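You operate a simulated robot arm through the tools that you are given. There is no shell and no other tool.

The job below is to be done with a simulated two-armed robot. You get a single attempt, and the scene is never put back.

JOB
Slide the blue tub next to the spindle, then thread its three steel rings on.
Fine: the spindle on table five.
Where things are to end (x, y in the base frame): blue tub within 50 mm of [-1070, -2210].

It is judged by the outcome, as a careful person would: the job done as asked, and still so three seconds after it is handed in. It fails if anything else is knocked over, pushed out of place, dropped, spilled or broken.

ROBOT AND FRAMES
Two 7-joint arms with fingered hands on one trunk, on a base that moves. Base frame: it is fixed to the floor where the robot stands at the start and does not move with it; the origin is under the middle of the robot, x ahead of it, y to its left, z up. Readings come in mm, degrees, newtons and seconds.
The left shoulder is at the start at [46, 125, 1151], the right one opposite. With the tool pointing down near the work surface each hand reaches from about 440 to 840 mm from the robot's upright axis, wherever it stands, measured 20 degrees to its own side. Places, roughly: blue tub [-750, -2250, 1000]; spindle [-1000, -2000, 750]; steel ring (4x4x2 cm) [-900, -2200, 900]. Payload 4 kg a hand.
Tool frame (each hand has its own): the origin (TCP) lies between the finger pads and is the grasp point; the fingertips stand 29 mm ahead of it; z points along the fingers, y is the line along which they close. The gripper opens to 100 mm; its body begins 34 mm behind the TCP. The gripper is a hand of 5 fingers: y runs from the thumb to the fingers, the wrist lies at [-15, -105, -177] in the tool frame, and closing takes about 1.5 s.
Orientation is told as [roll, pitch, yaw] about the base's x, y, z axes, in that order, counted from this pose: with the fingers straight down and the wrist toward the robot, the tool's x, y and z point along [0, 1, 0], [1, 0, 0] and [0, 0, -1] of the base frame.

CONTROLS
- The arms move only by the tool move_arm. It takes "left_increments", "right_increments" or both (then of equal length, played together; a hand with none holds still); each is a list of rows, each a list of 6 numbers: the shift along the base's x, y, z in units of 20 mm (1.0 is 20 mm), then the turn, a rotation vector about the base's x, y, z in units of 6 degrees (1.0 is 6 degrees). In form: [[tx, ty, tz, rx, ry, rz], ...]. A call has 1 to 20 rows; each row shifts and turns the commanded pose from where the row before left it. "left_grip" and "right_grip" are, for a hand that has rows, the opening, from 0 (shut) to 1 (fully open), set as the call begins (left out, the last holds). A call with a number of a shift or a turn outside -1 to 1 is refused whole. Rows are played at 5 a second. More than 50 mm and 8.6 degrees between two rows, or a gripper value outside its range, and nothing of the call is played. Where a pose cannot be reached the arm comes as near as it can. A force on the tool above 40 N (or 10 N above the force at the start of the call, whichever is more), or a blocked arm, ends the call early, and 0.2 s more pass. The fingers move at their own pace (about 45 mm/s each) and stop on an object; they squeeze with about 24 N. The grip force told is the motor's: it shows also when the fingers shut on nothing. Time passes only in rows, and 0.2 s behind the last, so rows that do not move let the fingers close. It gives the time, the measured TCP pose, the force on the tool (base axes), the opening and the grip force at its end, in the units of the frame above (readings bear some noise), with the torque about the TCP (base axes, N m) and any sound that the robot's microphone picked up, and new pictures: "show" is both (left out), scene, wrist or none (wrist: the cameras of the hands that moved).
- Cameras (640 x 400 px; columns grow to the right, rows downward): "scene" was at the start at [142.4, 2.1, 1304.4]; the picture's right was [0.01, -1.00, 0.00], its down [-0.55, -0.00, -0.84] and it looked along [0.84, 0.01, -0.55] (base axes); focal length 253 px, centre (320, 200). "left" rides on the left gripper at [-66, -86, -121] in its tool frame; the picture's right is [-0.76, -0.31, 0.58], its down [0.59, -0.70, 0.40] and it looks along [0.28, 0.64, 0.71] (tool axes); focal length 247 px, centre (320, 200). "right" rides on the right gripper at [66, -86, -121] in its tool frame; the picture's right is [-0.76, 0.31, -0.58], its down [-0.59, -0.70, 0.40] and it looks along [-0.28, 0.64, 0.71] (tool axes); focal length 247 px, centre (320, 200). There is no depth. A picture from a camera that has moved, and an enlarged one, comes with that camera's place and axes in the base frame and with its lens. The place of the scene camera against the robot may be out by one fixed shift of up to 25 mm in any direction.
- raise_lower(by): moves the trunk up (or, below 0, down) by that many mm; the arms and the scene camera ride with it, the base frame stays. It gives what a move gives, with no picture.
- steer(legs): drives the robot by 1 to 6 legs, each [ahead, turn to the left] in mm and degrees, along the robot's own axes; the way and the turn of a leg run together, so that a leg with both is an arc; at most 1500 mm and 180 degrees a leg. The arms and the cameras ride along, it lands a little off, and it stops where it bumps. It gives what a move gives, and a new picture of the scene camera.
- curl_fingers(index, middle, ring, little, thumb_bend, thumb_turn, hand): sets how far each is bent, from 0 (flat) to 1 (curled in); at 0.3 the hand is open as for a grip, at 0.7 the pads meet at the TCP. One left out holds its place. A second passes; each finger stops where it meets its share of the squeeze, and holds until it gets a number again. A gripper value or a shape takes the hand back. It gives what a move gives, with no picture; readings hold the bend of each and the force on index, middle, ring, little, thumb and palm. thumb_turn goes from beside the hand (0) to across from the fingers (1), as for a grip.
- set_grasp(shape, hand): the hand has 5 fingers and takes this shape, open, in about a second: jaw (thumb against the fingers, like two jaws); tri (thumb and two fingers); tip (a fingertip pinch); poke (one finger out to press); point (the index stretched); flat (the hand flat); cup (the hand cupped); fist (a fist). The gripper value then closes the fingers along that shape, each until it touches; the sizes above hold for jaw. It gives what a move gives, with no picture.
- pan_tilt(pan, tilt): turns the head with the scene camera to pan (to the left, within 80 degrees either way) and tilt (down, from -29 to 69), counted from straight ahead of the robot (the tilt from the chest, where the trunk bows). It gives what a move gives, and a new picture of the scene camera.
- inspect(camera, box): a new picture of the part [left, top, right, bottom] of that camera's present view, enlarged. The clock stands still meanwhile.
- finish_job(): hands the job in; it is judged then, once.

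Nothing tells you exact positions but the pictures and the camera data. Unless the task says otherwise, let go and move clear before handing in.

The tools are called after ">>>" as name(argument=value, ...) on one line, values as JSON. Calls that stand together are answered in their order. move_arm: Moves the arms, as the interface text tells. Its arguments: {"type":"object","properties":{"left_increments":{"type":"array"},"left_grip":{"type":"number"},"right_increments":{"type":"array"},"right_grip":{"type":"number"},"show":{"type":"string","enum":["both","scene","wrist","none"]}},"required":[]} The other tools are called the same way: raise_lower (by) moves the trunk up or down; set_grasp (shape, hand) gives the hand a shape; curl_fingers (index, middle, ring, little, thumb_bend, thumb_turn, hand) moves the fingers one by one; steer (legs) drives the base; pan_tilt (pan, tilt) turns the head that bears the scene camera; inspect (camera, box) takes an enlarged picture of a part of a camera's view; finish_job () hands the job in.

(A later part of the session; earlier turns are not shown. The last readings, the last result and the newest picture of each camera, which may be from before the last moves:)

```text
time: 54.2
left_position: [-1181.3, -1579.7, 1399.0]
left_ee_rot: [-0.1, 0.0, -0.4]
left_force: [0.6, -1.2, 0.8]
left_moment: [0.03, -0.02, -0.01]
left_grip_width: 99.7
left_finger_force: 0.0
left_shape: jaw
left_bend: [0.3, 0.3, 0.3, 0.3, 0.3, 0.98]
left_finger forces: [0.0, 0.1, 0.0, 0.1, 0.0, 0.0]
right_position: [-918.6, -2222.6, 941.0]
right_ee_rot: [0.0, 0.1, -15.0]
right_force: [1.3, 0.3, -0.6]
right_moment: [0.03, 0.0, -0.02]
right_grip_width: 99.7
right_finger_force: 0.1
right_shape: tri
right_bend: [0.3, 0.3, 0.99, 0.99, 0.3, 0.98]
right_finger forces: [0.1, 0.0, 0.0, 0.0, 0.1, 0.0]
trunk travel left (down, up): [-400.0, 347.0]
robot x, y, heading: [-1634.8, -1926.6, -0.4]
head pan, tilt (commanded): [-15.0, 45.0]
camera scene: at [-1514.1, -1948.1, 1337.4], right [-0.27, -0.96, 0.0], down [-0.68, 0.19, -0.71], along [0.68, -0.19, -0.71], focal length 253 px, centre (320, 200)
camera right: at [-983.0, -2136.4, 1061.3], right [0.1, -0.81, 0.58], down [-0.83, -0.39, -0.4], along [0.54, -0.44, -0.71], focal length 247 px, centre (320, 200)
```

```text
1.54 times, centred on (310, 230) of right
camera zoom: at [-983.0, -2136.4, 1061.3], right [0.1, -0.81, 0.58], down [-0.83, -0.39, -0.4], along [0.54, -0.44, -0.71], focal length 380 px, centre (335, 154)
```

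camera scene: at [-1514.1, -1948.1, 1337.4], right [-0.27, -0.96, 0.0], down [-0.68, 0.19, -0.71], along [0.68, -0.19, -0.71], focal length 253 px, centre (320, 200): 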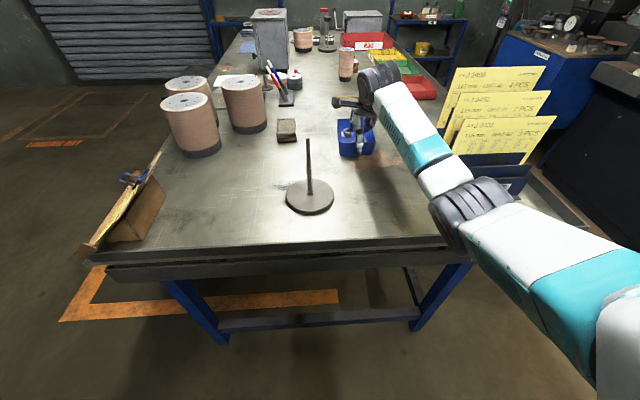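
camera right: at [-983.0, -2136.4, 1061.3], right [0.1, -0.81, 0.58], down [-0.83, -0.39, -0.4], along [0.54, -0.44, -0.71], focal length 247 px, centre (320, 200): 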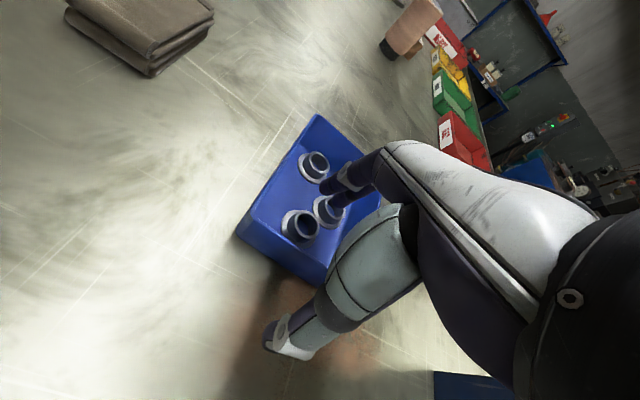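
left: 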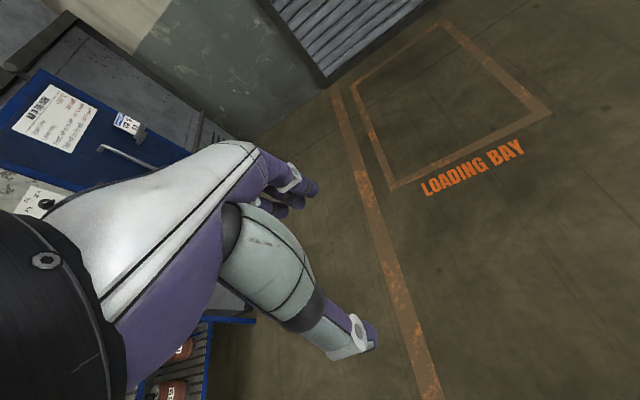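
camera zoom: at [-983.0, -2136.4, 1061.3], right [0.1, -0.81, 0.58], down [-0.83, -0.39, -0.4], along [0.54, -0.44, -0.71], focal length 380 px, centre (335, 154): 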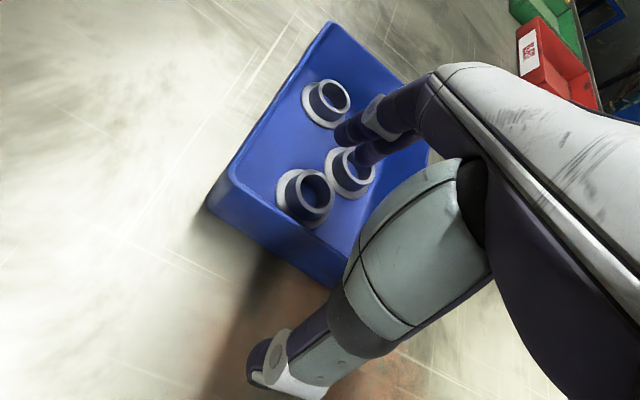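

The geometry is right: I lower 13 mm more and then close the fingers on the near wall.

>>> move_arm(right_increments=[[0, 0, -0.65, 0, 0, 0]], show="none")

>>> move_arm(right_increments=[[0, 0, 0, 0, 0, 0], [0, 0, 0, 0, 0, 0], [0, 0, 0, 0, 0, 0], [0, 0, 0, 0, 0, 0], [0, 0, 0, 0, 0, 0], [0, 0, 0, 0, 0, 0], [0, 0, 0, 0, 0, 0], [0, 0, 0, 0, 0, 0]], right_grip=0.0, show="both")

>>> inspect(camera="scene", box=[320, 50, 420, 170])

```text
time: 54.6
left_position: [-1181.1, -1579.6, 1400.3]
left_ee_rot: [0.0, 0.0, -0.4]
left_force: [-0.3, 0.3, 0.0]
left_moment: [-0.03, -0.01, 0.04]
left_grip_width: 99.9
left_finger_force: 0.1
left_shape: jaw
left_bend: [0.3, 0.3, 0.3, 0.3, 0.3, 0.98]
left_finger forces: [0.1, 0.0, 0.0, 0.1, 0.0, 0.0]
right_position: [-917.8, -2222.3, 926.9]
right_ee_rot: [0.0, 0.1, -15.0]
right_force: [-0.6, 0.1, -0.1]
right_moment: [0.06, -0.01, -0.02]
right_grip_width: 99.9
right_finger_force: 0.0
right_shape: tri
right_bend: [0.3, 0.3, 0.99, 0.99, 0.3, 0.98]
right_finger forces: [0.1, 0.0, 0.1, 0.1, 0.0, 0.1]
trunk travel left (down, up): [-400.0, 347.0]
robot x, y, heading: [-1638.2, -1931.3, -0.6]
head pan, tilt (commanded): [-15.0, 45.0]
```

```text
time: 56.4
left_position: [-1180.7, -1579.6, 1400.5]
left_ee_rot: [0.0, 0.0, -0.5]
left_force: [-0.5, -1.2, 0.3]
left_moment: [-0.01, 0.03, -0.01]
left_grip_width: 99.9
left_finger_force: 0.1
left_shape: jaw
left_bend: [0.3, 0.3, 0.3, 0.3, 0.3, 0.98]
left_finger forces: [0.1, 0.1, 0.0, 0.1, 0.0, 0.0]
right_position: [-917.8, -2222.7, 927.9]
right_ee_rot: [0.0, 0.1, -15.0]
right_force: [0.1, 0.2, -0.5]
right_moment: [0.01, -0.03, -0.03]
right_grip_width: 0.0
right_finger_force: 23.3
right_shape: tri
right_bend: [0.7, 0.7, 1.0, 1.0, 0.7, 1.0]
right_finger forces: [10.3, 11.0, 0.0, 0.1, 21.3, 0.0]
trunk travel left (down, up): [-400.0, 347.0]
robot x, y, heading: [-1634.9, -1926.0, -0.4]
head pan, tilt (commanded): [-15.0, 45.0]
camera scene: at [-1514.2, -1948.1, 1337.4], right [-0.27, -0.96, 0.0], down [-0.68, 0.19, -0.71], along [0.68, -0.19, -0.71], focal length 253 px, centre (320, 200)
camera right: at [-983.0, -2136.2, 1048.7], right [0.1, -0.81, 0.58], down [-0.83, -0.39, -0.4], along [0.55, -0.44, -0.71], focal length 247 px, centre (320, 200)
```

scene: 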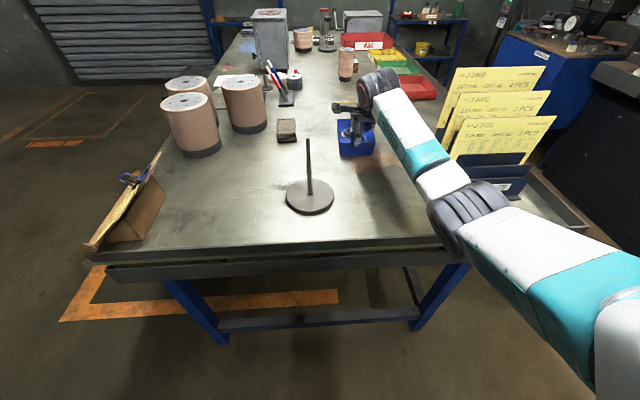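
right: 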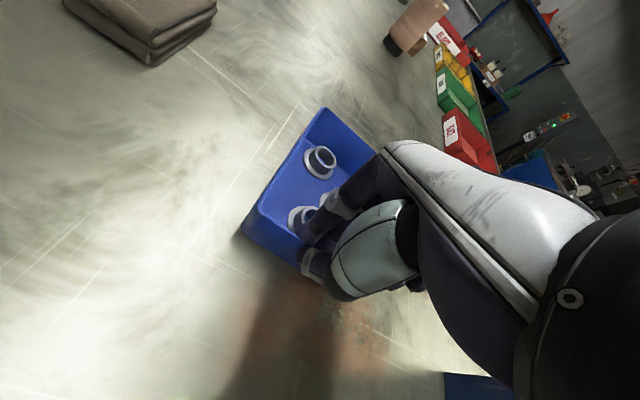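

```text
3.33 times, centred on (370, 110) of scene
camera zoom: at [-1514.2, -1948.1, 1337.4], right [-0.27, -0.96, 0.0], down [-0.68, 0.19, -0.71], along [0.68, -0.19, -0.71], focal length 842 px, centre (153, 500)
```

zoom: 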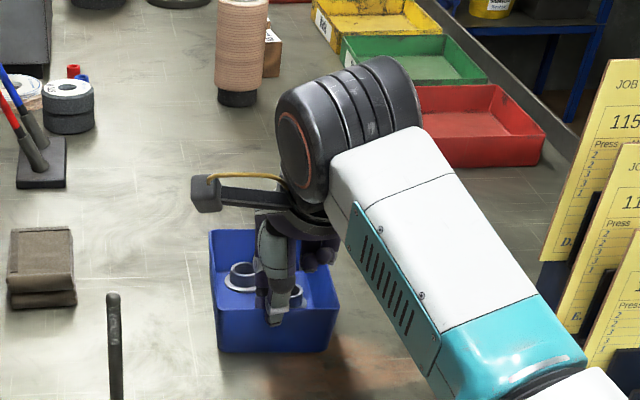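

The reading says 0 mm opening, so the fingers may have shut just above the rim or on the thin wall; I look closely.

>>> inspect(camera="right", box=[230, 100, 390, 310])

>>> inspect(camera="scene", box=[330, 105, 386, 165])

```text
1.90 times, centred on (310, 205) of right
camera zoom: at [-983.0, -2136.2, 1048.7], right [0.1, -0.81, 0.58], down [-0.83, -0.39, -0.4], along [0.55, -0.44, -0.71], focal length 470 px, centre (339, 190)
```

zoom: 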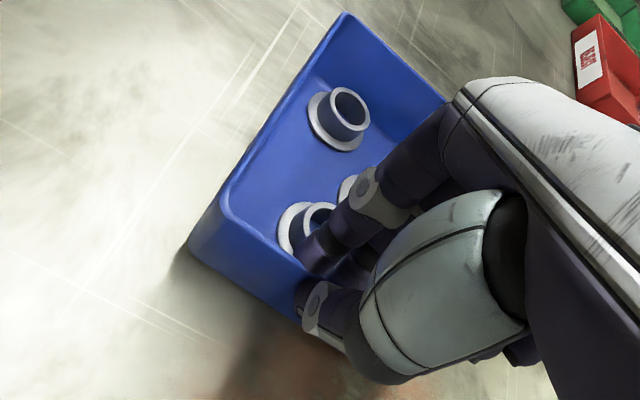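

```text
6.67 times, centred on (358, 135) of scene
camera zoom: at [-1514.2, -1948.1, 1337.4], right [-0.27, -0.96, 0.0], down [-0.68, 0.19, -0.71], along [0.68, -0.19, -0.71], focal length 1685 px, centre (67, 633)
```

zoom: 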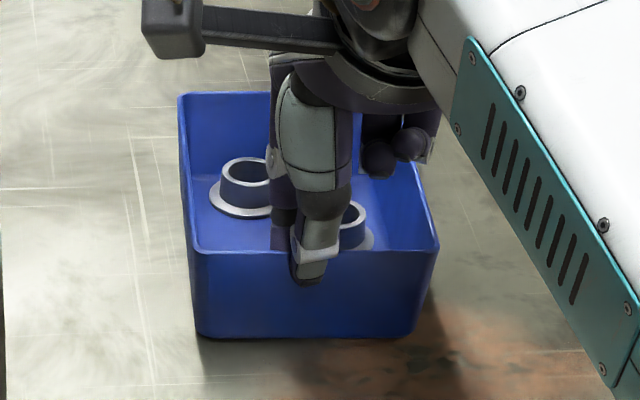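

The near wall runs between thumb (outside) and fingers (inside), so it is pinched. I pull the tub slowly toward the target, first a short test.

>>> move_arm(right_increments=[[-0.4, 0.06, 0, 0, 0, 0], [-0.5, 0.07, 0, 0, 0, 0], [-0.5, 0.07, 0, 0, 0, 0], [-0.5, 0.07, 0, 0, 0, 0]], show="both")

```text
time: 57.4
left_position: [-1180.5, -1578.9, 1399.0]
left_ee_rot: [0.0, 0.0, -0.5]
left_force: [0.5, 0.5, -0.8]
left_moment: [-0.01, 0.04, -0.01]
left_grip_width: 99.9
left_finger_force: 0.0
left_shape: jaw
left_bend: [0.3, 0.3, 0.3, 0.3, 0.3, 0.98]
left_finger forces: [0.0, 0.1, 0.0, 0.0, 0.0, 0.0]
right_position: [-955.9, -2216.1, 928.2]
right_ee_rot: [0.0, 0.0, -15.0]
right_force: [0.3, 0.0, 0.2]
right_moment: [0.01, 0.0, 0.01]
right_grip_width: 0.2
right_finger_force: 24.2
right_shape: tri
right_bend: [0.7, 0.7, 1.0, 1.0, 0.7, 1.0]
right_finger forces: [10.4, 11.2, 0.0, 0.0, 21.5, 0.1]
trunk travel left (down, up): [-400.0, 347.0]
robot x, y, heading: [-1635.8, -1929.0, -0.7]
head pan, tilt (commanded): [-15.0, 45.0]
camera scene: at [-1514.3, -1948.1, 1337.4], right [-0.27, -0.96, 0.0], down [-0.68, 0.19, -0.71], along [0.68, -0.19, -0.71], focal length 253 px, centre (320, 200)
camera right: at [-1021.5, -2130.7, 1048.7], right [0.1, -0.81, 0.58], down [-0.83, -0.39, -0.4], along [0.55, -0.44, -0.71], focal length 247 px, centre (320, 200)
```

scene: 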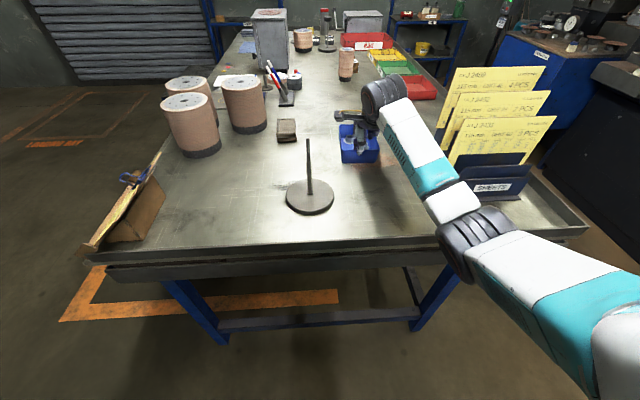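
right: 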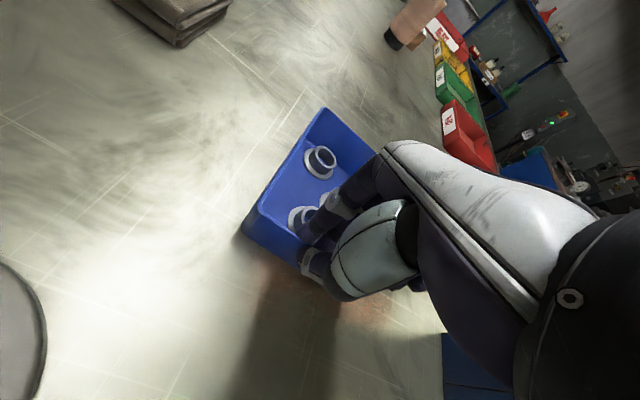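

The tub follows rigidly. I continue the slow pull for the remaining ~181 mm.

>>> move_arm(right_increments=[[-0.5, 0.07, 0, 0, 0, 0], [-0.5, 0.07, 0, 0, 0, 0], [-0.5, 0.07, 0, 0, 0, 0], [-0.5, 0.07, 0, 0, 0, 0], [-0.5, 0.07, 0, 0, 0, 0], [-0.5, 0.07, 0, 0, 0, 0], [-0.5, 0.07, 0, 0, 0, 0], [-0.5, 0.07, 0, 0, 0, 0], [-0.5, 0.07, 0, 0, 0, 0]], show="both")

```text
time: 59.4
left_position: [-1181.2, -1579.1, 1400.8]
left_ee_rot: [0.0, 0.0, -0.6]
left_force: [-0.4, 0.7, -0.3]
left_moment: [-0.02, 0.01, -0.04]
left_grip_width: 99.8
left_finger_force: 0.0
left_shape: jaw
left_bend: [0.3, 0.3, 0.3, 0.3, 0.3, 0.98]
left_finger forces: [0.0, 0.0, 0.0, 0.1, 0.0, 0.1]
right_position: [-1045.6, -2204.6, 927.4]
right_ee_rot: [0.1, 0.1, -15.0]
right_force: [-0.1, 0.8, 0.6]
right_moment: [0.04, 0.02, -0.02]
right_grip_width: 0.3
right_finger_force: 23.7
right_shape: tri
right_bend: [0.7, 0.7, 1.0, 1.0, 0.7, 1.0]
right_finger forces: [10.4, 11.0, 0.0, 0.1, 21.7, 0.1]
trunk travel left (down, up): [-400.0, 347.0]
robot x, y, heading: [-1633.5, -1926.0, -0.4]
head pan, tilt (commanded): [-15.0, 45.0]
camera scene: at [-1514.4, -1948.1, 1337.5], right [-0.27, -0.96, 0.0], down [-0.68, 0.19, -0.71], along [0.68, -0.19, -0.71], focal length 253 px, centre (320, 200)
camera right: at [-1111.6, -2118.2, 1048.9], right [0.1, -0.81, 0.58], down [-0.83, -0.39, -0.4], along [0.55, -0.44, -0.71], focal length 247 px, centre (320, 200)
```

scene: 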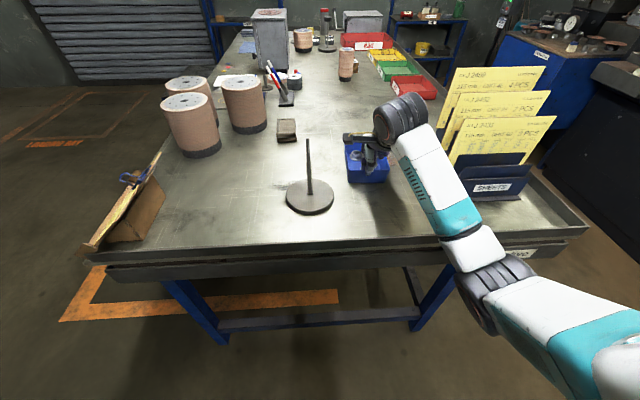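
right: 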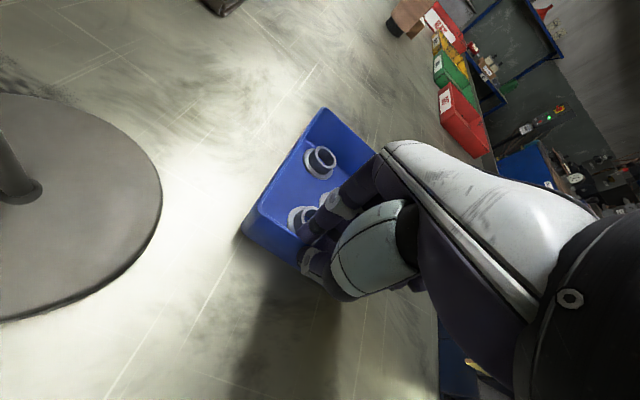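

Halfway there and all is steady. I pull the remaining ~90 mm.

>>> move_arm(right_increments=[[-0.5, 0.07, 0, 0, 0, 0], [-0.5, 0.07, 0, 0, 0, 0], [-0.5, 0.07, 0, 0, 0, 0], [-0.5, 0.07, 0, 0, 0, 0], [-0.5, 0.07, 0, 0, 0, 0], [-0.5, 0.07, 0, 0, 0, 0], [-0.5, 0.07, 0, 0, 0, 0], [-0.5, 0.07, 0, 0, 0, 0], [-0.5, 0.07, 0, 0, 0, 0]], show="both")

>>> inspect(camera="scene", box=[270, 120, 430, 230])

```text
time: 61.4
left_position: [-1180.3, -1578.5, 1399.1]
left_ee_rot: [0.0, 0.1, -0.5]
left_force: [0.5, 0.7, 0.6]
left_moment: [-0.01, -0.01, -0.01]
left_grip_width: 99.9
left_finger_force: 0.1
left_shape: jaw
left_bend: [0.3, 0.3, 0.3, 0.3, 0.3, 0.98]
left_finger forces: [0.0, 0.0, 0.0, 0.0, 0.0, 0.0]
right_position: [-1136.7, -2191.6, 928.4]
right_ee_rot: [0.0, 0.1, -15.0]
right_force: [0.3, 0.4, -0.7]
right_moment: [0.04, -0.02, 0.02]
right_grip_width: 0.2
right_finger_force: 23.8
right_shape: tri
right_bend: [0.7, 0.7, 1.0, 1.0, 0.7, 1.0]
right_finger forces: [10.5, 11.0, 0.1, 0.2, 21.7, 0.0]
trunk travel left (down, up): [-400.0, 347.0]
robot x, y, heading: [-1635.6, -1927.6, -0.4]
head pan, tilt (commanded): [-15.0, 45.0]
camera scene: at [-1514.4, -1948.1, 1337.5], right [-0.27, -0.96, 0.0], down [-0.68, 0.19, -0.71], along [0.68, -0.19, -0.71], focal length 253 px, centre (320, 200)
camera right: at [-1201.9, -2105.7, 1048.9], right [0.1, -0.81, 0.58], down [-0.83, -0.39, -0.4], along [0.55, -0.44, -0.71], focal length 247 px, centre (320, 200)
```

scene: 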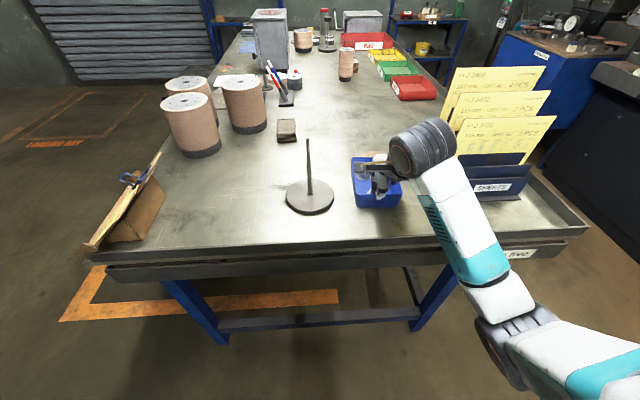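
right: 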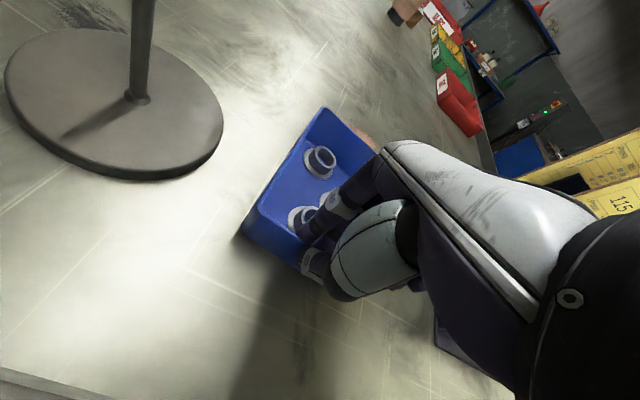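

```text
3.64 times, centred on (350, 175) of scene
camera zoom: at [-1514.4, -1948.1, 1337.5], right [-0.27, -0.96, 0.0], down [-0.68, 0.19, -0.71], along [0.68, -0.19, -0.71], focal length 919 px, centre (211, 291)
```

zoom: 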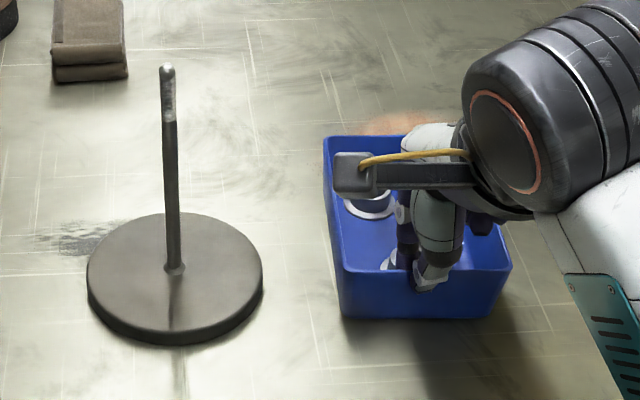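

The tub is now centred close to [-1071, -2209], beside the spindle. I open the fingers and rise straight up.

>>> move_arm(right_increments=[[0, 0, 0, 0, 0, 0], [0, 0, 0, 0, 0, 0], [0, 0, 0, 0, 0, 0], [0, 0, 0, 0, 0, 0], [0, 0, 0, 0, 0, 0], [0, 0, 0, 0, 0, 0]], right_grip=1.0, show="none")

>>> move_arm(right_increments=[[0, 0, 0.5, 0, 0, 0], [0, 0, 1, 0, 0, 0], [0, 0, 1, 0, 0, 0], [0, 0, 1, 0, 0, 0], [0, 0, 1, 0, 0, 0], [0, 0, 1, 0, 0, 0], [0, 0, 1, 0, 0, 0]], show="both")

>>> inspect(camera="right", box=[180, 160, 340, 320])

>>> inspect(camera="right", box=[0, 60, 190, 220])

>>> inspect(camera="scene", box=[270, 120, 430, 230])

```text
time: 62.8
left_position: [-1180.9, -1579.2, 1400.8]
left_ee_rot: [0.1, 0.0, -0.5]
left_force: [-0.4, 0.6, 0.2]
left_moment: [-0.01, -0.01, -0.02]
left_grip_width: 99.5
left_finger_force: 0.0
left_shape: jaw
left_bend: [0.3, 0.3, 0.3, 0.3, 0.3, 0.98]
left_finger forces: [0.0, 0.0, 0.0, 0.1, 0.1, 0.0]
right_position: [-1137.5, -2192.0, 930.4]
right_ee_rot: [0.0, 0.1, -15.0]
right_force: [0.6, -0.1, 0.3]
right_moment: [0.04, -0.01, -0.02]
right_grip_width: 99.9
right_finger_force: 0.0
right_shape: tri
right_bend: [0.3, 0.3, 0.99, 0.99, 0.3, 0.98]
right_finger forces: [0.0, 0.0, 0.0, 0.0, 0.0, 0.0]
trunk travel left (down, up): [-400.0, 347.0]
robot x, y, heading: [-1635.0, -1928.0, -0.6]
head pan, tilt (commanded): [-15.0, 45.0]
```

```text
time: 64.4
left_position: [-1179.6, -1580.6, 1399.2]
left_ee_rot: [0.1, 0.0, -0.5]
left_force: [0.2, -0.6, 0.2]
left_moment: [0.01, 0.02, -0.02]
left_grip_width: 99.8
left_finger_force: 0.1
left_shape: jaw
left_bend: [0.3, 0.3, 0.3, 0.3, 0.3, 0.98]
left_finger forces: [0.1, 0.0, 0.1, 0.1, 0.0, 0.0]
right_position: [-1136.8, -2191.9, 1058.2]
right_ee_rot: [0.0, 0.1, -15.1]
right_force: [-0.8, -0.5, 0.4]
right_moment: [0.05, 0.01, -0.05]
right_grip_width: 100.2
right_finger_force: 0.2
right_shape: tri
right_bend: [0.3, 0.3, 0.99, 0.99, 0.3, 0.98]
right_finger forces: [0.0, 0.1, 0.1, 0.0, 0.1, 0.0]
trunk travel left (down, up): [-400.0, 347.0]
robot x, y, heading: [-1634.6, -1925.4, -0.3]
head pan, tilt (commanded): [-15.0, 45.0]
camera scene: at [-1514.4, -1948.2, 1337.5], right [-0.27, -0.96, 0.0], down [-0.68, 0.19, -0.71], along [0.68, -0.19, -0.71], focal length 253 px, centre (320, 200)
camera right: at [-1201.5, -2105.8, 1178.7], right [0.1, -0.81, 0.58], down [-0.83, -0.39, -0.4], along [0.54, -0.44, -0.71], focal length 247 px, centre (320, 200)
```

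scene: 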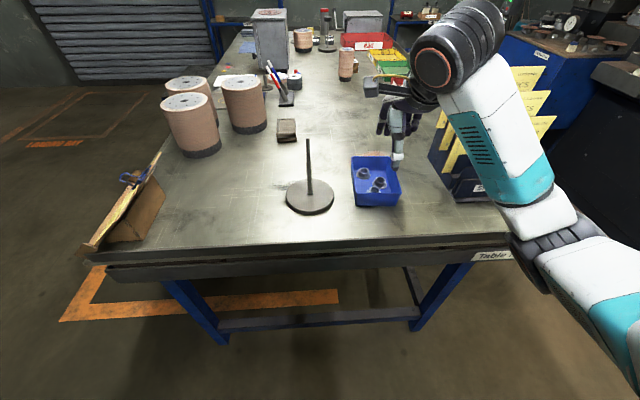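
right: 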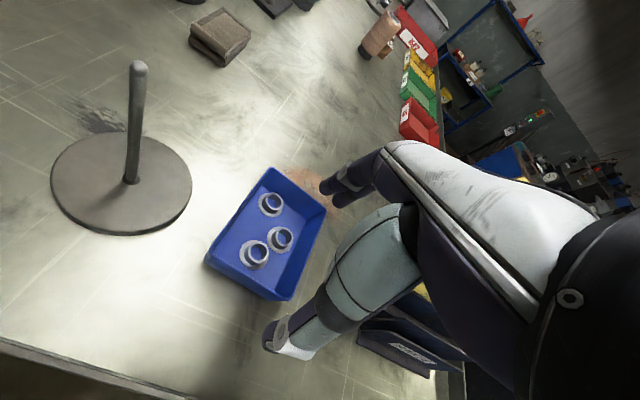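

```text
2.50 times, centred on (260, 240) of right
camera zoom: at [-1201.5, -2105.8, 1178.7], right [0.1, -0.81, 0.58], down [-0.83, -0.39, -0.4], along [0.54, -0.44, -0.71], focal length 617 px, centre (470, 100)
```

zoom: 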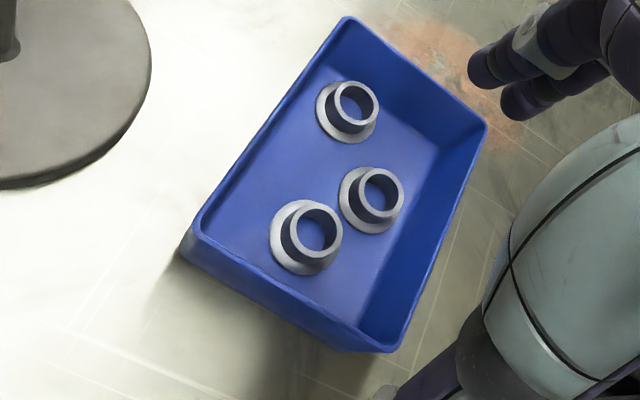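

```text
2.50 times, centred on (95, 140) of right
camera zoom: at [-1201.5, -2105.8, 1178.7], right [0.1, -0.81, 0.58], down [-0.83, -0.39, -0.4], along [0.54, -0.44, -0.71], focal length 617 px, centre (882, 350)
```

zoom: 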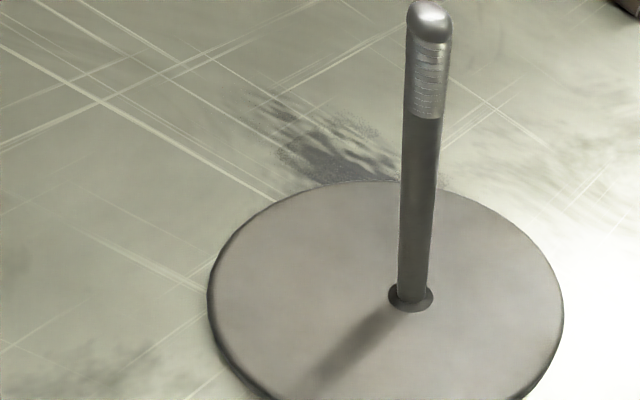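

```text
3.64 times, centred on (350, 175) of scene
camera zoom: at [-1514.4, -1948.2, 1337.5], right [-0.27, -0.96, 0.0], down [-0.68, 0.19, -0.71], along [0.68, -0.19, -0.71], focal length 919 px, centre (211, 291)
```

zoom: 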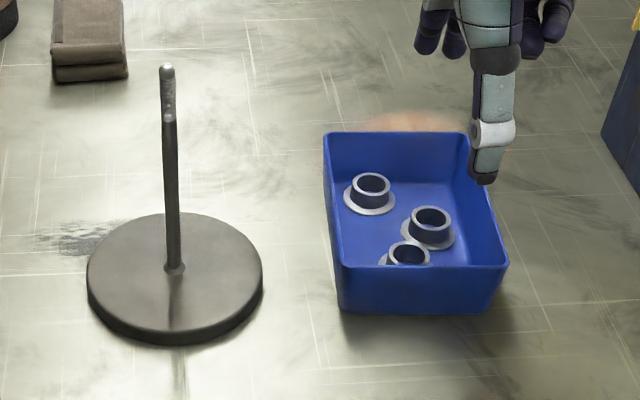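

The tub is released and sits at about [-1063, -2214]. Triangulation gives the spindle axis at [-1055, -2046], tip z≈1032, table ≈862; rings C [-1093,-2204], B [-1062,-2236], A [-1016,-2209]. For the nearest ring C I turn the hand to yaw +45° so the thumb fits inside the tub, above C.

>>> move_arm(right_increments=[[0.4, -0.1, 0.2, 0, 0, 1], [0.4, -0.1, 0.2, 0, 0, 1], [0.3, -0.1, 0.2, 0, 0, 1], [0.3, -0.1, 0, 0, 0, 1], [0.3, -0.1, 0, 0, 0, 1], [0.2, -0.1, 0, 0, 0, 1], [0.2, 0, 0, 0, 0, 1], [0.1, 0, 0, 0, 0, 1], [0, 0, 0, 0, 0, 1], [0, 0, 0, 0, 0, 1]], right_grip=0.5, show="both")

>>> inspect(camera="right", box=[180, 140, 400, 340])

```text
time: 66.6
left_position: [-1180.6, -1579.1, 1400.1]
left_ee_rot: [0.0, 0.0, -0.5]
left_force: [-0.2, 0.0, 0.8]
left_moment: [-0.01, 0.01, 0.01]
left_grip_width: 99.9
left_finger_force: 0.2
left_shape: jaw
left_bend: [0.3, 0.3, 0.3, 0.3, 0.3, 0.98]
left_finger forces: [0.0, 0.1, 0.1, 0.0, 0.1, 0.0]
right_position: [-1092.8, -2203.6, 1071.1]
right_ee_rot: [0.0, 0.2, 45.1]
right_force: [-1.2, 0.1, 0.0]
right_moment: [-0.01, -0.05, -0.02]
right_grip_width: 50.1
right_finger_force: 0.0
right_shape: tri
right_bend: [0.4, 0.42, 0.99, 0.99, 0.35, 1.0]
right_finger forces: [0.1, 0.0, 0.0, 0.0, 0.1, 0.0]
trunk travel left (down, up): [-400.0, 347.0]
robot x, y, heading: [-1635.0, -1929.0, -0.9]
head pan, tilt (commanded): [-15.0, 45.0]
camera scene: at [-1514.2, -1948.1, 1337.4], right [-0.27, -0.96, 0.0], down [-0.68, 0.19, -0.71], along [0.68, -0.19, -0.71], focal length 253 px, centre (320, 200)
camera right: at [-1198.5, -2217.3, 1190.8], right [0.75, -0.32, 0.58], down [-0.08, -0.91, -0.4], along [0.65, 0.25, -0.71], focal length 247 px, centre (320, 200)
```

scene: 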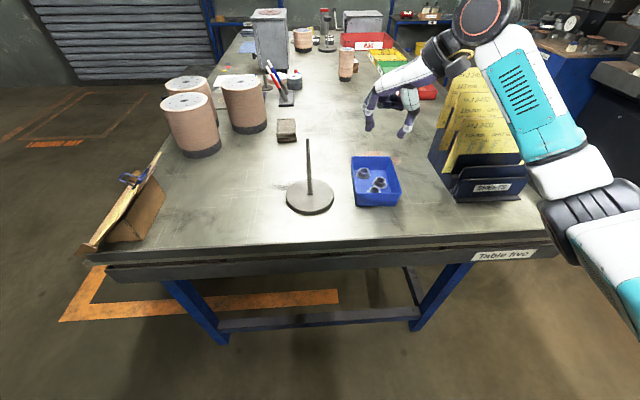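
right: 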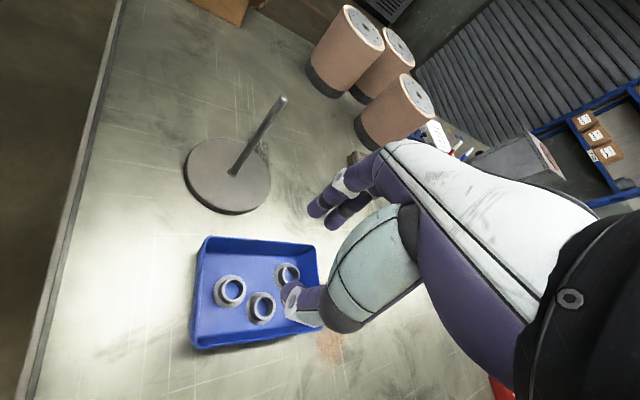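

```text
2.00 times, centred on (290, 240) of right
camera zoom: at [-1198.5, -2217.3, 1190.8], right [0.75, -0.32, 0.58], down [-0.08, -0.91, -0.4], along [0.65, 0.25, -0.71], focal length 494 px, centre (380, 120)
```

zoom: 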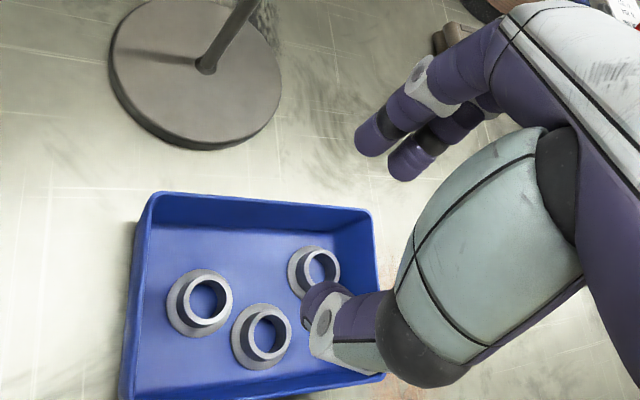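

Updated estimates: C ≈ [-1092, -2207], B ≈ [-1060, -2239], A ≈ [-1011, -2210], ring tops z≈878. I lower toward C, staying above the rim, and check again.

>>> move_arm(right_increments=[[0, -0.1, -1, 0, 0, 0], [0, -0.1, -1, 0, 0, 0], [0, 0, -1, 0, 0, 0], [0, 0, -1, 0, 0, 0], [0, 0, -1, 0, 0, 0]], right_grip=0.5, show="both")

>>> inspect(camera="right", box=[200, 160, 380, 340])

>>> inspect(camera="scene", box=[320, 100, 440, 220])

```text
time: 67.8
left_position: [-1178.9, -1579.2, 1399.7]
left_ee_rot: [-0.1, 0.0, -0.4]
left_force: [-0.1, 0.9, -0.1]
left_moment: [0.02, 0.0, 0.0]
left_grip_width: 99.9
left_finger_force: 0.0
left_shape: jaw
left_bend: [0.3, 0.3, 0.3, 0.3, 0.3, 0.98]
left_finger forces: [0.1, 0.0, 0.0, 0.1, 0.0, 0.1]
right_position: [-1093.2, -2208.4, 970.3]
right_ee_rot: [0.1, 0.0, 45.0]
right_force: [0.1, -0.3, 0.3]
right_moment: [0.0, 0.02, 0.01]
right_grip_width: 50.1
right_finger_force: 0.1
right_shape: tri
right_bend: [0.4, 0.42, 0.99, 0.99, 0.35, 1.0]
right_finger forces: [0.0, 0.0, 0.0, 0.0, 0.1, 0.1]
trunk travel left (down, up): [-400.0, 347.0]
robot x, y, heading: [-1636.0, -1931.5, 0.0]
head pan, tilt (commanded): [-15.0, 45.0]
camera scene: at [-1514.2, -1948.2, 1337.4], right [-0.27, -0.96, 0.0], down [-0.68, 0.19, -0.71], along [0.68, -0.19, -0.71], focal length 253 px, centre (320, 200)
camera right: at [-1199.1, -2221.3, 1090.5], right [0.75, -0.32, 0.58], down [-0.08, -0.91, -0.4], along [0.65, 0.25, -0.71], focal length 247 px, centre (320, 200)
```

scene: 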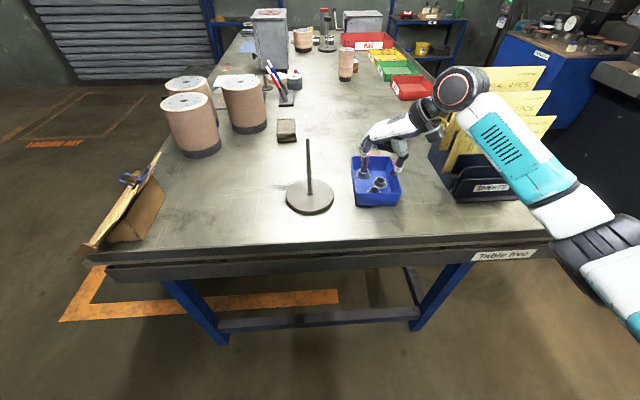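
right: 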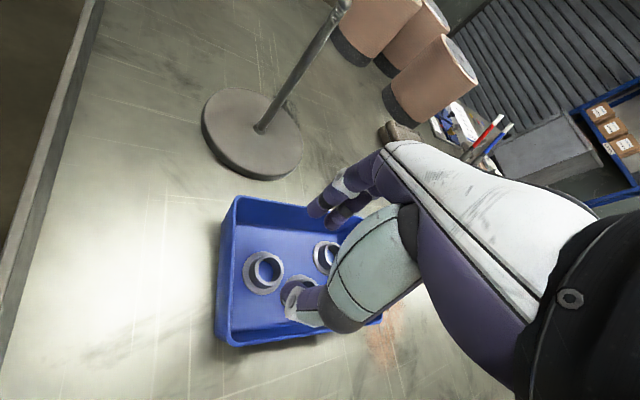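

```text
2.22 times, centred on (290, 250) of right
camera zoom: at [-1199.1, -2221.3, 1090.5], right [0.75, -0.32, 0.58], down [-0.08, -0.91, -0.4], along [0.65, 0.25, -0.71], focal length 549 px, centre (387, 89)
```

zoom: 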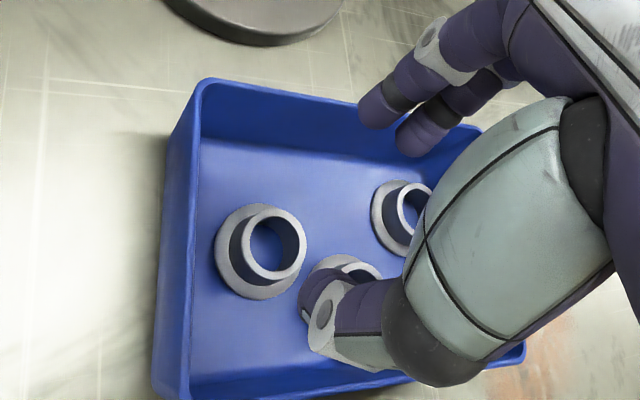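

```text
3.33 times, centred on (380, 160) of scene
camera zoom: at [-1514.2, -1948.2, 1337.4], right [-0.27, -0.96, 0.0], down [-0.68, 0.19, -0.71], along [0.68, -0.19, -0.71], focal length 842 px, centre (120, 333)
```

zoom: 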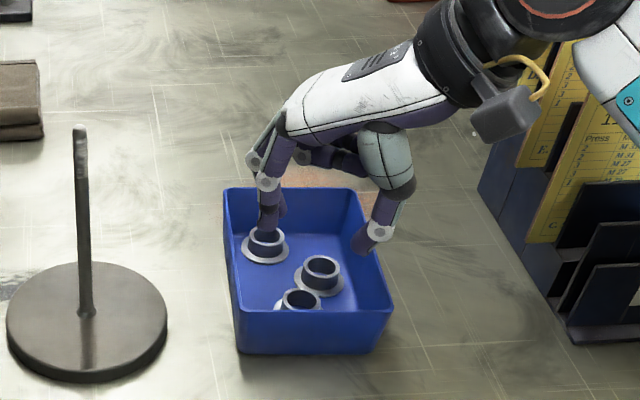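

The TCP projects exactly onto ring C's hole in the wrist view, so the alignment is right. I lower to fingertip level at the collar, then close.

>>> move_arm(right_increments=[[0, 0, -1, 0, 0, 0], [0, 0, -1, 0, 0, 0], [0, 0, -1, 0, 0, 0], [0, 0, -0.6, 0, 0, 0]], right_grip=0.5, show="both")

>>> inspect(camera="right", box=[200, 160, 380, 340])

>>> inspect(camera="scene", box=[330, 120, 430, 220])

```text
time: 68.8
left_position: [-1180.3, -1579.3, 1399.2]
left_ee_rot: [0.1, 0.0, -0.5]
left_force: [0.3, 0.0, 0.1]
left_moment: [-0.03, -0.03, 0.01]
left_grip_width: 99.9
left_finger_force: 0.1
left_shape: jaw
left_bend: [0.3, 0.3, 0.3, 0.3, 0.3, 0.98]
left_finger forces: [0.0, 0.0, 0.0, 0.0, 0.1, 0.0]
right_position: [-1093.1, -2207.5, 898.8]
right_ee_rot: [0.0, 0.0, 45.0]
right_force: [-0.1, 0.1, 0.3]
right_moment: [-0.04, 0.02, -0.03]
right_grip_width: 50.1
right_finger_force: 0.1
right_shape: tri
right_bend: [0.4, 0.42, 0.99, 0.99, 0.35, 1.0]
right_finger forces: [0.1, 0.0, 0.1, 0.0, 0.0, 0.0]
trunk travel left (down, up): [-400.0, 347.0]
robot x, y, heading: [-1634.2, -1923.3, -0.6]
head pan, tilt (commanded): [-15.0, 45.0]
camera scene: at [-1514.3, -1948.1, 1337.4], right [-0.27, -0.96, 0.0], down [-0.68, 0.19, -0.71], along [0.68, -0.19, -0.71], focal length 253 px, centre (320, 200)
camera right: at [-1198.7, -2220.9, 1019.2], right [0.75, -0.32, 0.58], down [-0.08, -0.91, -0.4], along [0.65, 0.25, -0.71], focal length 247 px, centre (320, 200)
```

scene: 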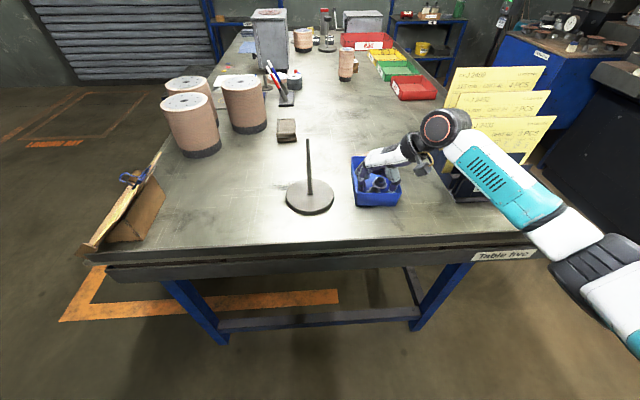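
right: 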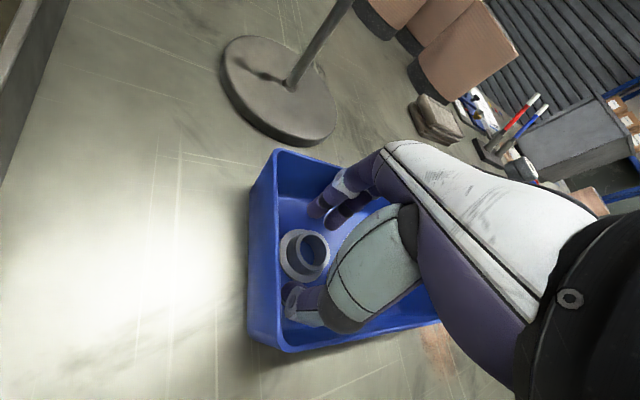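

```text
2.22 times, centred on (290, 250) of right
camera zoom: at [-1198.7, -2220.9, 1019.2], right [0.75, -0.32, 0.58], down [-0.08, -0.91, -0.4], along [0.65, 0.25, -0.71], focal length 549 px, centre (387, 89)
```

zoom: 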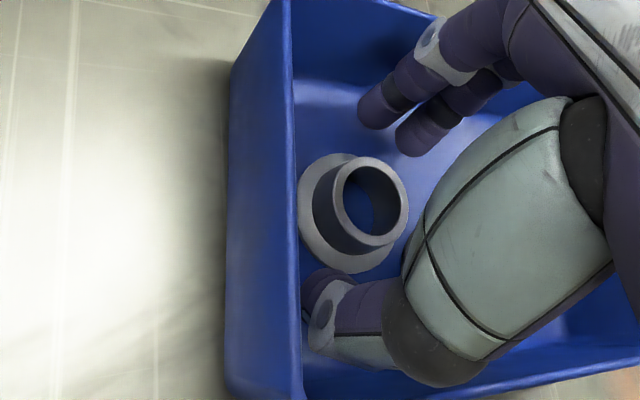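

```text
4.00 times, centred on (380, 170) of scene
camera zoom: at [-1514.3, -1948.1, 1337.4], right [-0.27, -0.96, 0.0], down [-0.68, 0.19, -0.71], along [0.68, -0.19, -0.71], focal length 1011 px, centre (80, 320)
```

zoom: 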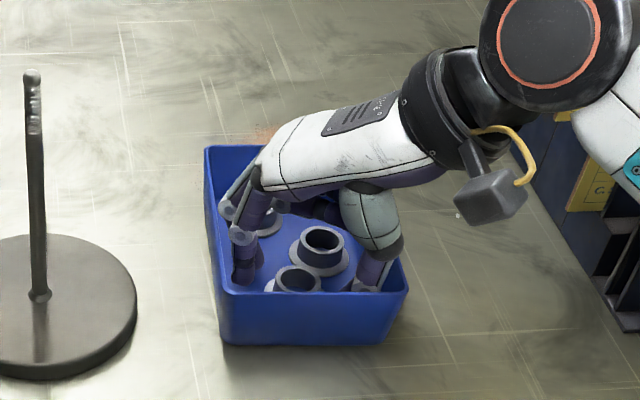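

The ring sits centred between thumb and fingers. I lower 2 mm more and close gently.

>>> move_arm(right_increments=[[0.05, 0, -0.12, 0, 0, 0]], right_grip=0.5, show="none")

>>> move_arm(right_increments=[[0, 0, 0, 0, 0, 0], [0, 0, 0, 0, 0, 0], [0, 0, 0, 0, 0, 0], [0, 0, 0, 0, 0, 0], [0, 0, 0, 0, 0, 0], [0, 0, 0, 0, 0, 0], [0, 0, 0, 0, 0, 0]], right_grip=0.0, show="both")

>>> inspect(camera="right", box=[200, 160, 380, 340])

>>> inspect(camera="scene", box=[330, 120, 430, 220])

```text
time: 69.2
left_position: [-1180.1, -1579.7, 1399.5]
left_ee_rot: [0.1, 0.0, -0.5]
left_force: [-1.2, 0.6, -0.1]
left_moment: [-0.01, -0.01, 0.02]
left_grip_width: 99.8
left_finger_force: 0.1
left_shape: jaw
left_bend: [0.3, 0.3, 0.3, 0.3, 0.3, 0.98]
left_finger forces: [0.1, 0.0, 0.0, 0.1, 0.0, 0.0]
right_position: [-1091.4, -2208.5, 896.4]
right_ee_rot: [0.0, 0.1, 45.0]
right_force: [0.4, -0.8, 0.2]
right_moment: [-0.01, 0.01, 0.01]
right_grip_width: 50.2
right_finger_force: 0.1
right_shape: tri
right_bend: [0.4, 0.42, 0.99, 0.99, 0.35, 1.0]
right_finger forces: [0.0, 0.0, 0.1, 0.0, 0.0, 0.0]
trunk travel left (down, up): [-400.0, 347.0]
robot x, y, heading: [-1634.7, -1928.6, -0.6]
head pan, tilt (commanded): [-15.0, 45.0]
```

```text
time: 70.8
left_position: [-1183.5, -1579.7, 1399.8]
left_ee_rot: [-0.1, 0.0, -0.5]
left_force: [0.1, -0.4, -0.6]
left_moment: [0.03, -0.03, 0.01]
left_grip_width: 99.9
left_finger_force: 0.0
left_shape: jaw
left_bend: [0.3, 0.3, 0.3, 0.3, 0.3, 0.98]
left_finger forces: [0.0, 0.0, 0.0, 0.0, 0.0, 0.0]
right_position: [-1092.4, -2207.8, 895.8]
right_ee_rot: [0.0, 0.1, 44.9]
right_force: [0.4, -0.2, 1.7]
right_moment: [0.05, -0.01, 0.05]
right_grip_width: 23.4
right_finger_force: 23.7
right_shape: tri
right_bend: [0.56, 0.55, 1.0, 1.0, 0.49, 1.0]
right_finger forces: [10.3, 11.2, 0.1, 0.0, 22.6, 0.0]
trunk travel left (down, up): [-400.0, 347.0]
robot x, y, heading: [-1632.9, -1925.8, -0.5]
head pan, tilt (commanded): [-15.0, 45.0]
camera scene: at [-1514.4, -1948.0, 1337.5], right [-0.27, -0.96, 0.0], down [-0.68, 0.19, -0.71], along [0.68, -0.19, -0.71], focal length 253 px, centre (320, 200)
camera right: at [-1197.8, -2221.0, 1016.9], right [0.75, -0.32, 0.58], down [-0.08, -0.91, -0.4], along [0.65, 0.25, -0.71], focal length 247 px, centre (320, 200)
```

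scene: 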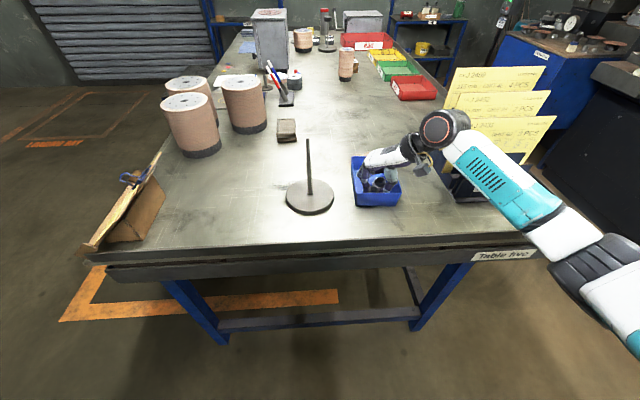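
right: 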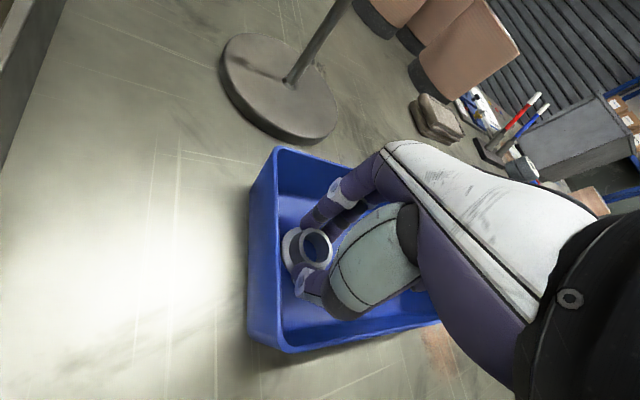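

```text
2.22 times, centred on (290, 250) of right
camera zoom: at [-1197.8, -2221.0, 1016.9], right [0.75, -0.32, 0.58], down [-0.08, -0.91, -0.4], along [0.65, 0.25, -0.71], focal length 549 px, centre (387, 89)
```

zoom: 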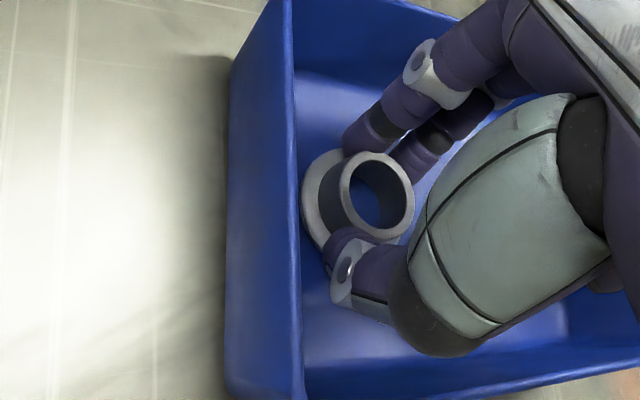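

```text
4.00 times, centred on (380, 170) of scene
camera zoom: at [-1514.4, -1948.0, 1337.5], right [-0.27, -0.96, 0.0], down [-0.68, 0.19, -0.71], along [0.68, -0.19, -0.71], focal length 1011 px, centre (80, 320)
```

zoom: 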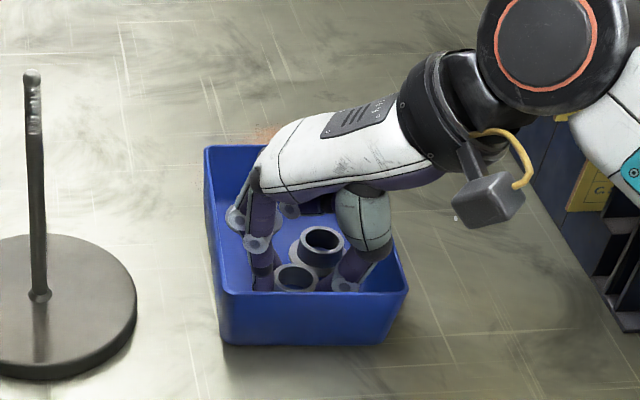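

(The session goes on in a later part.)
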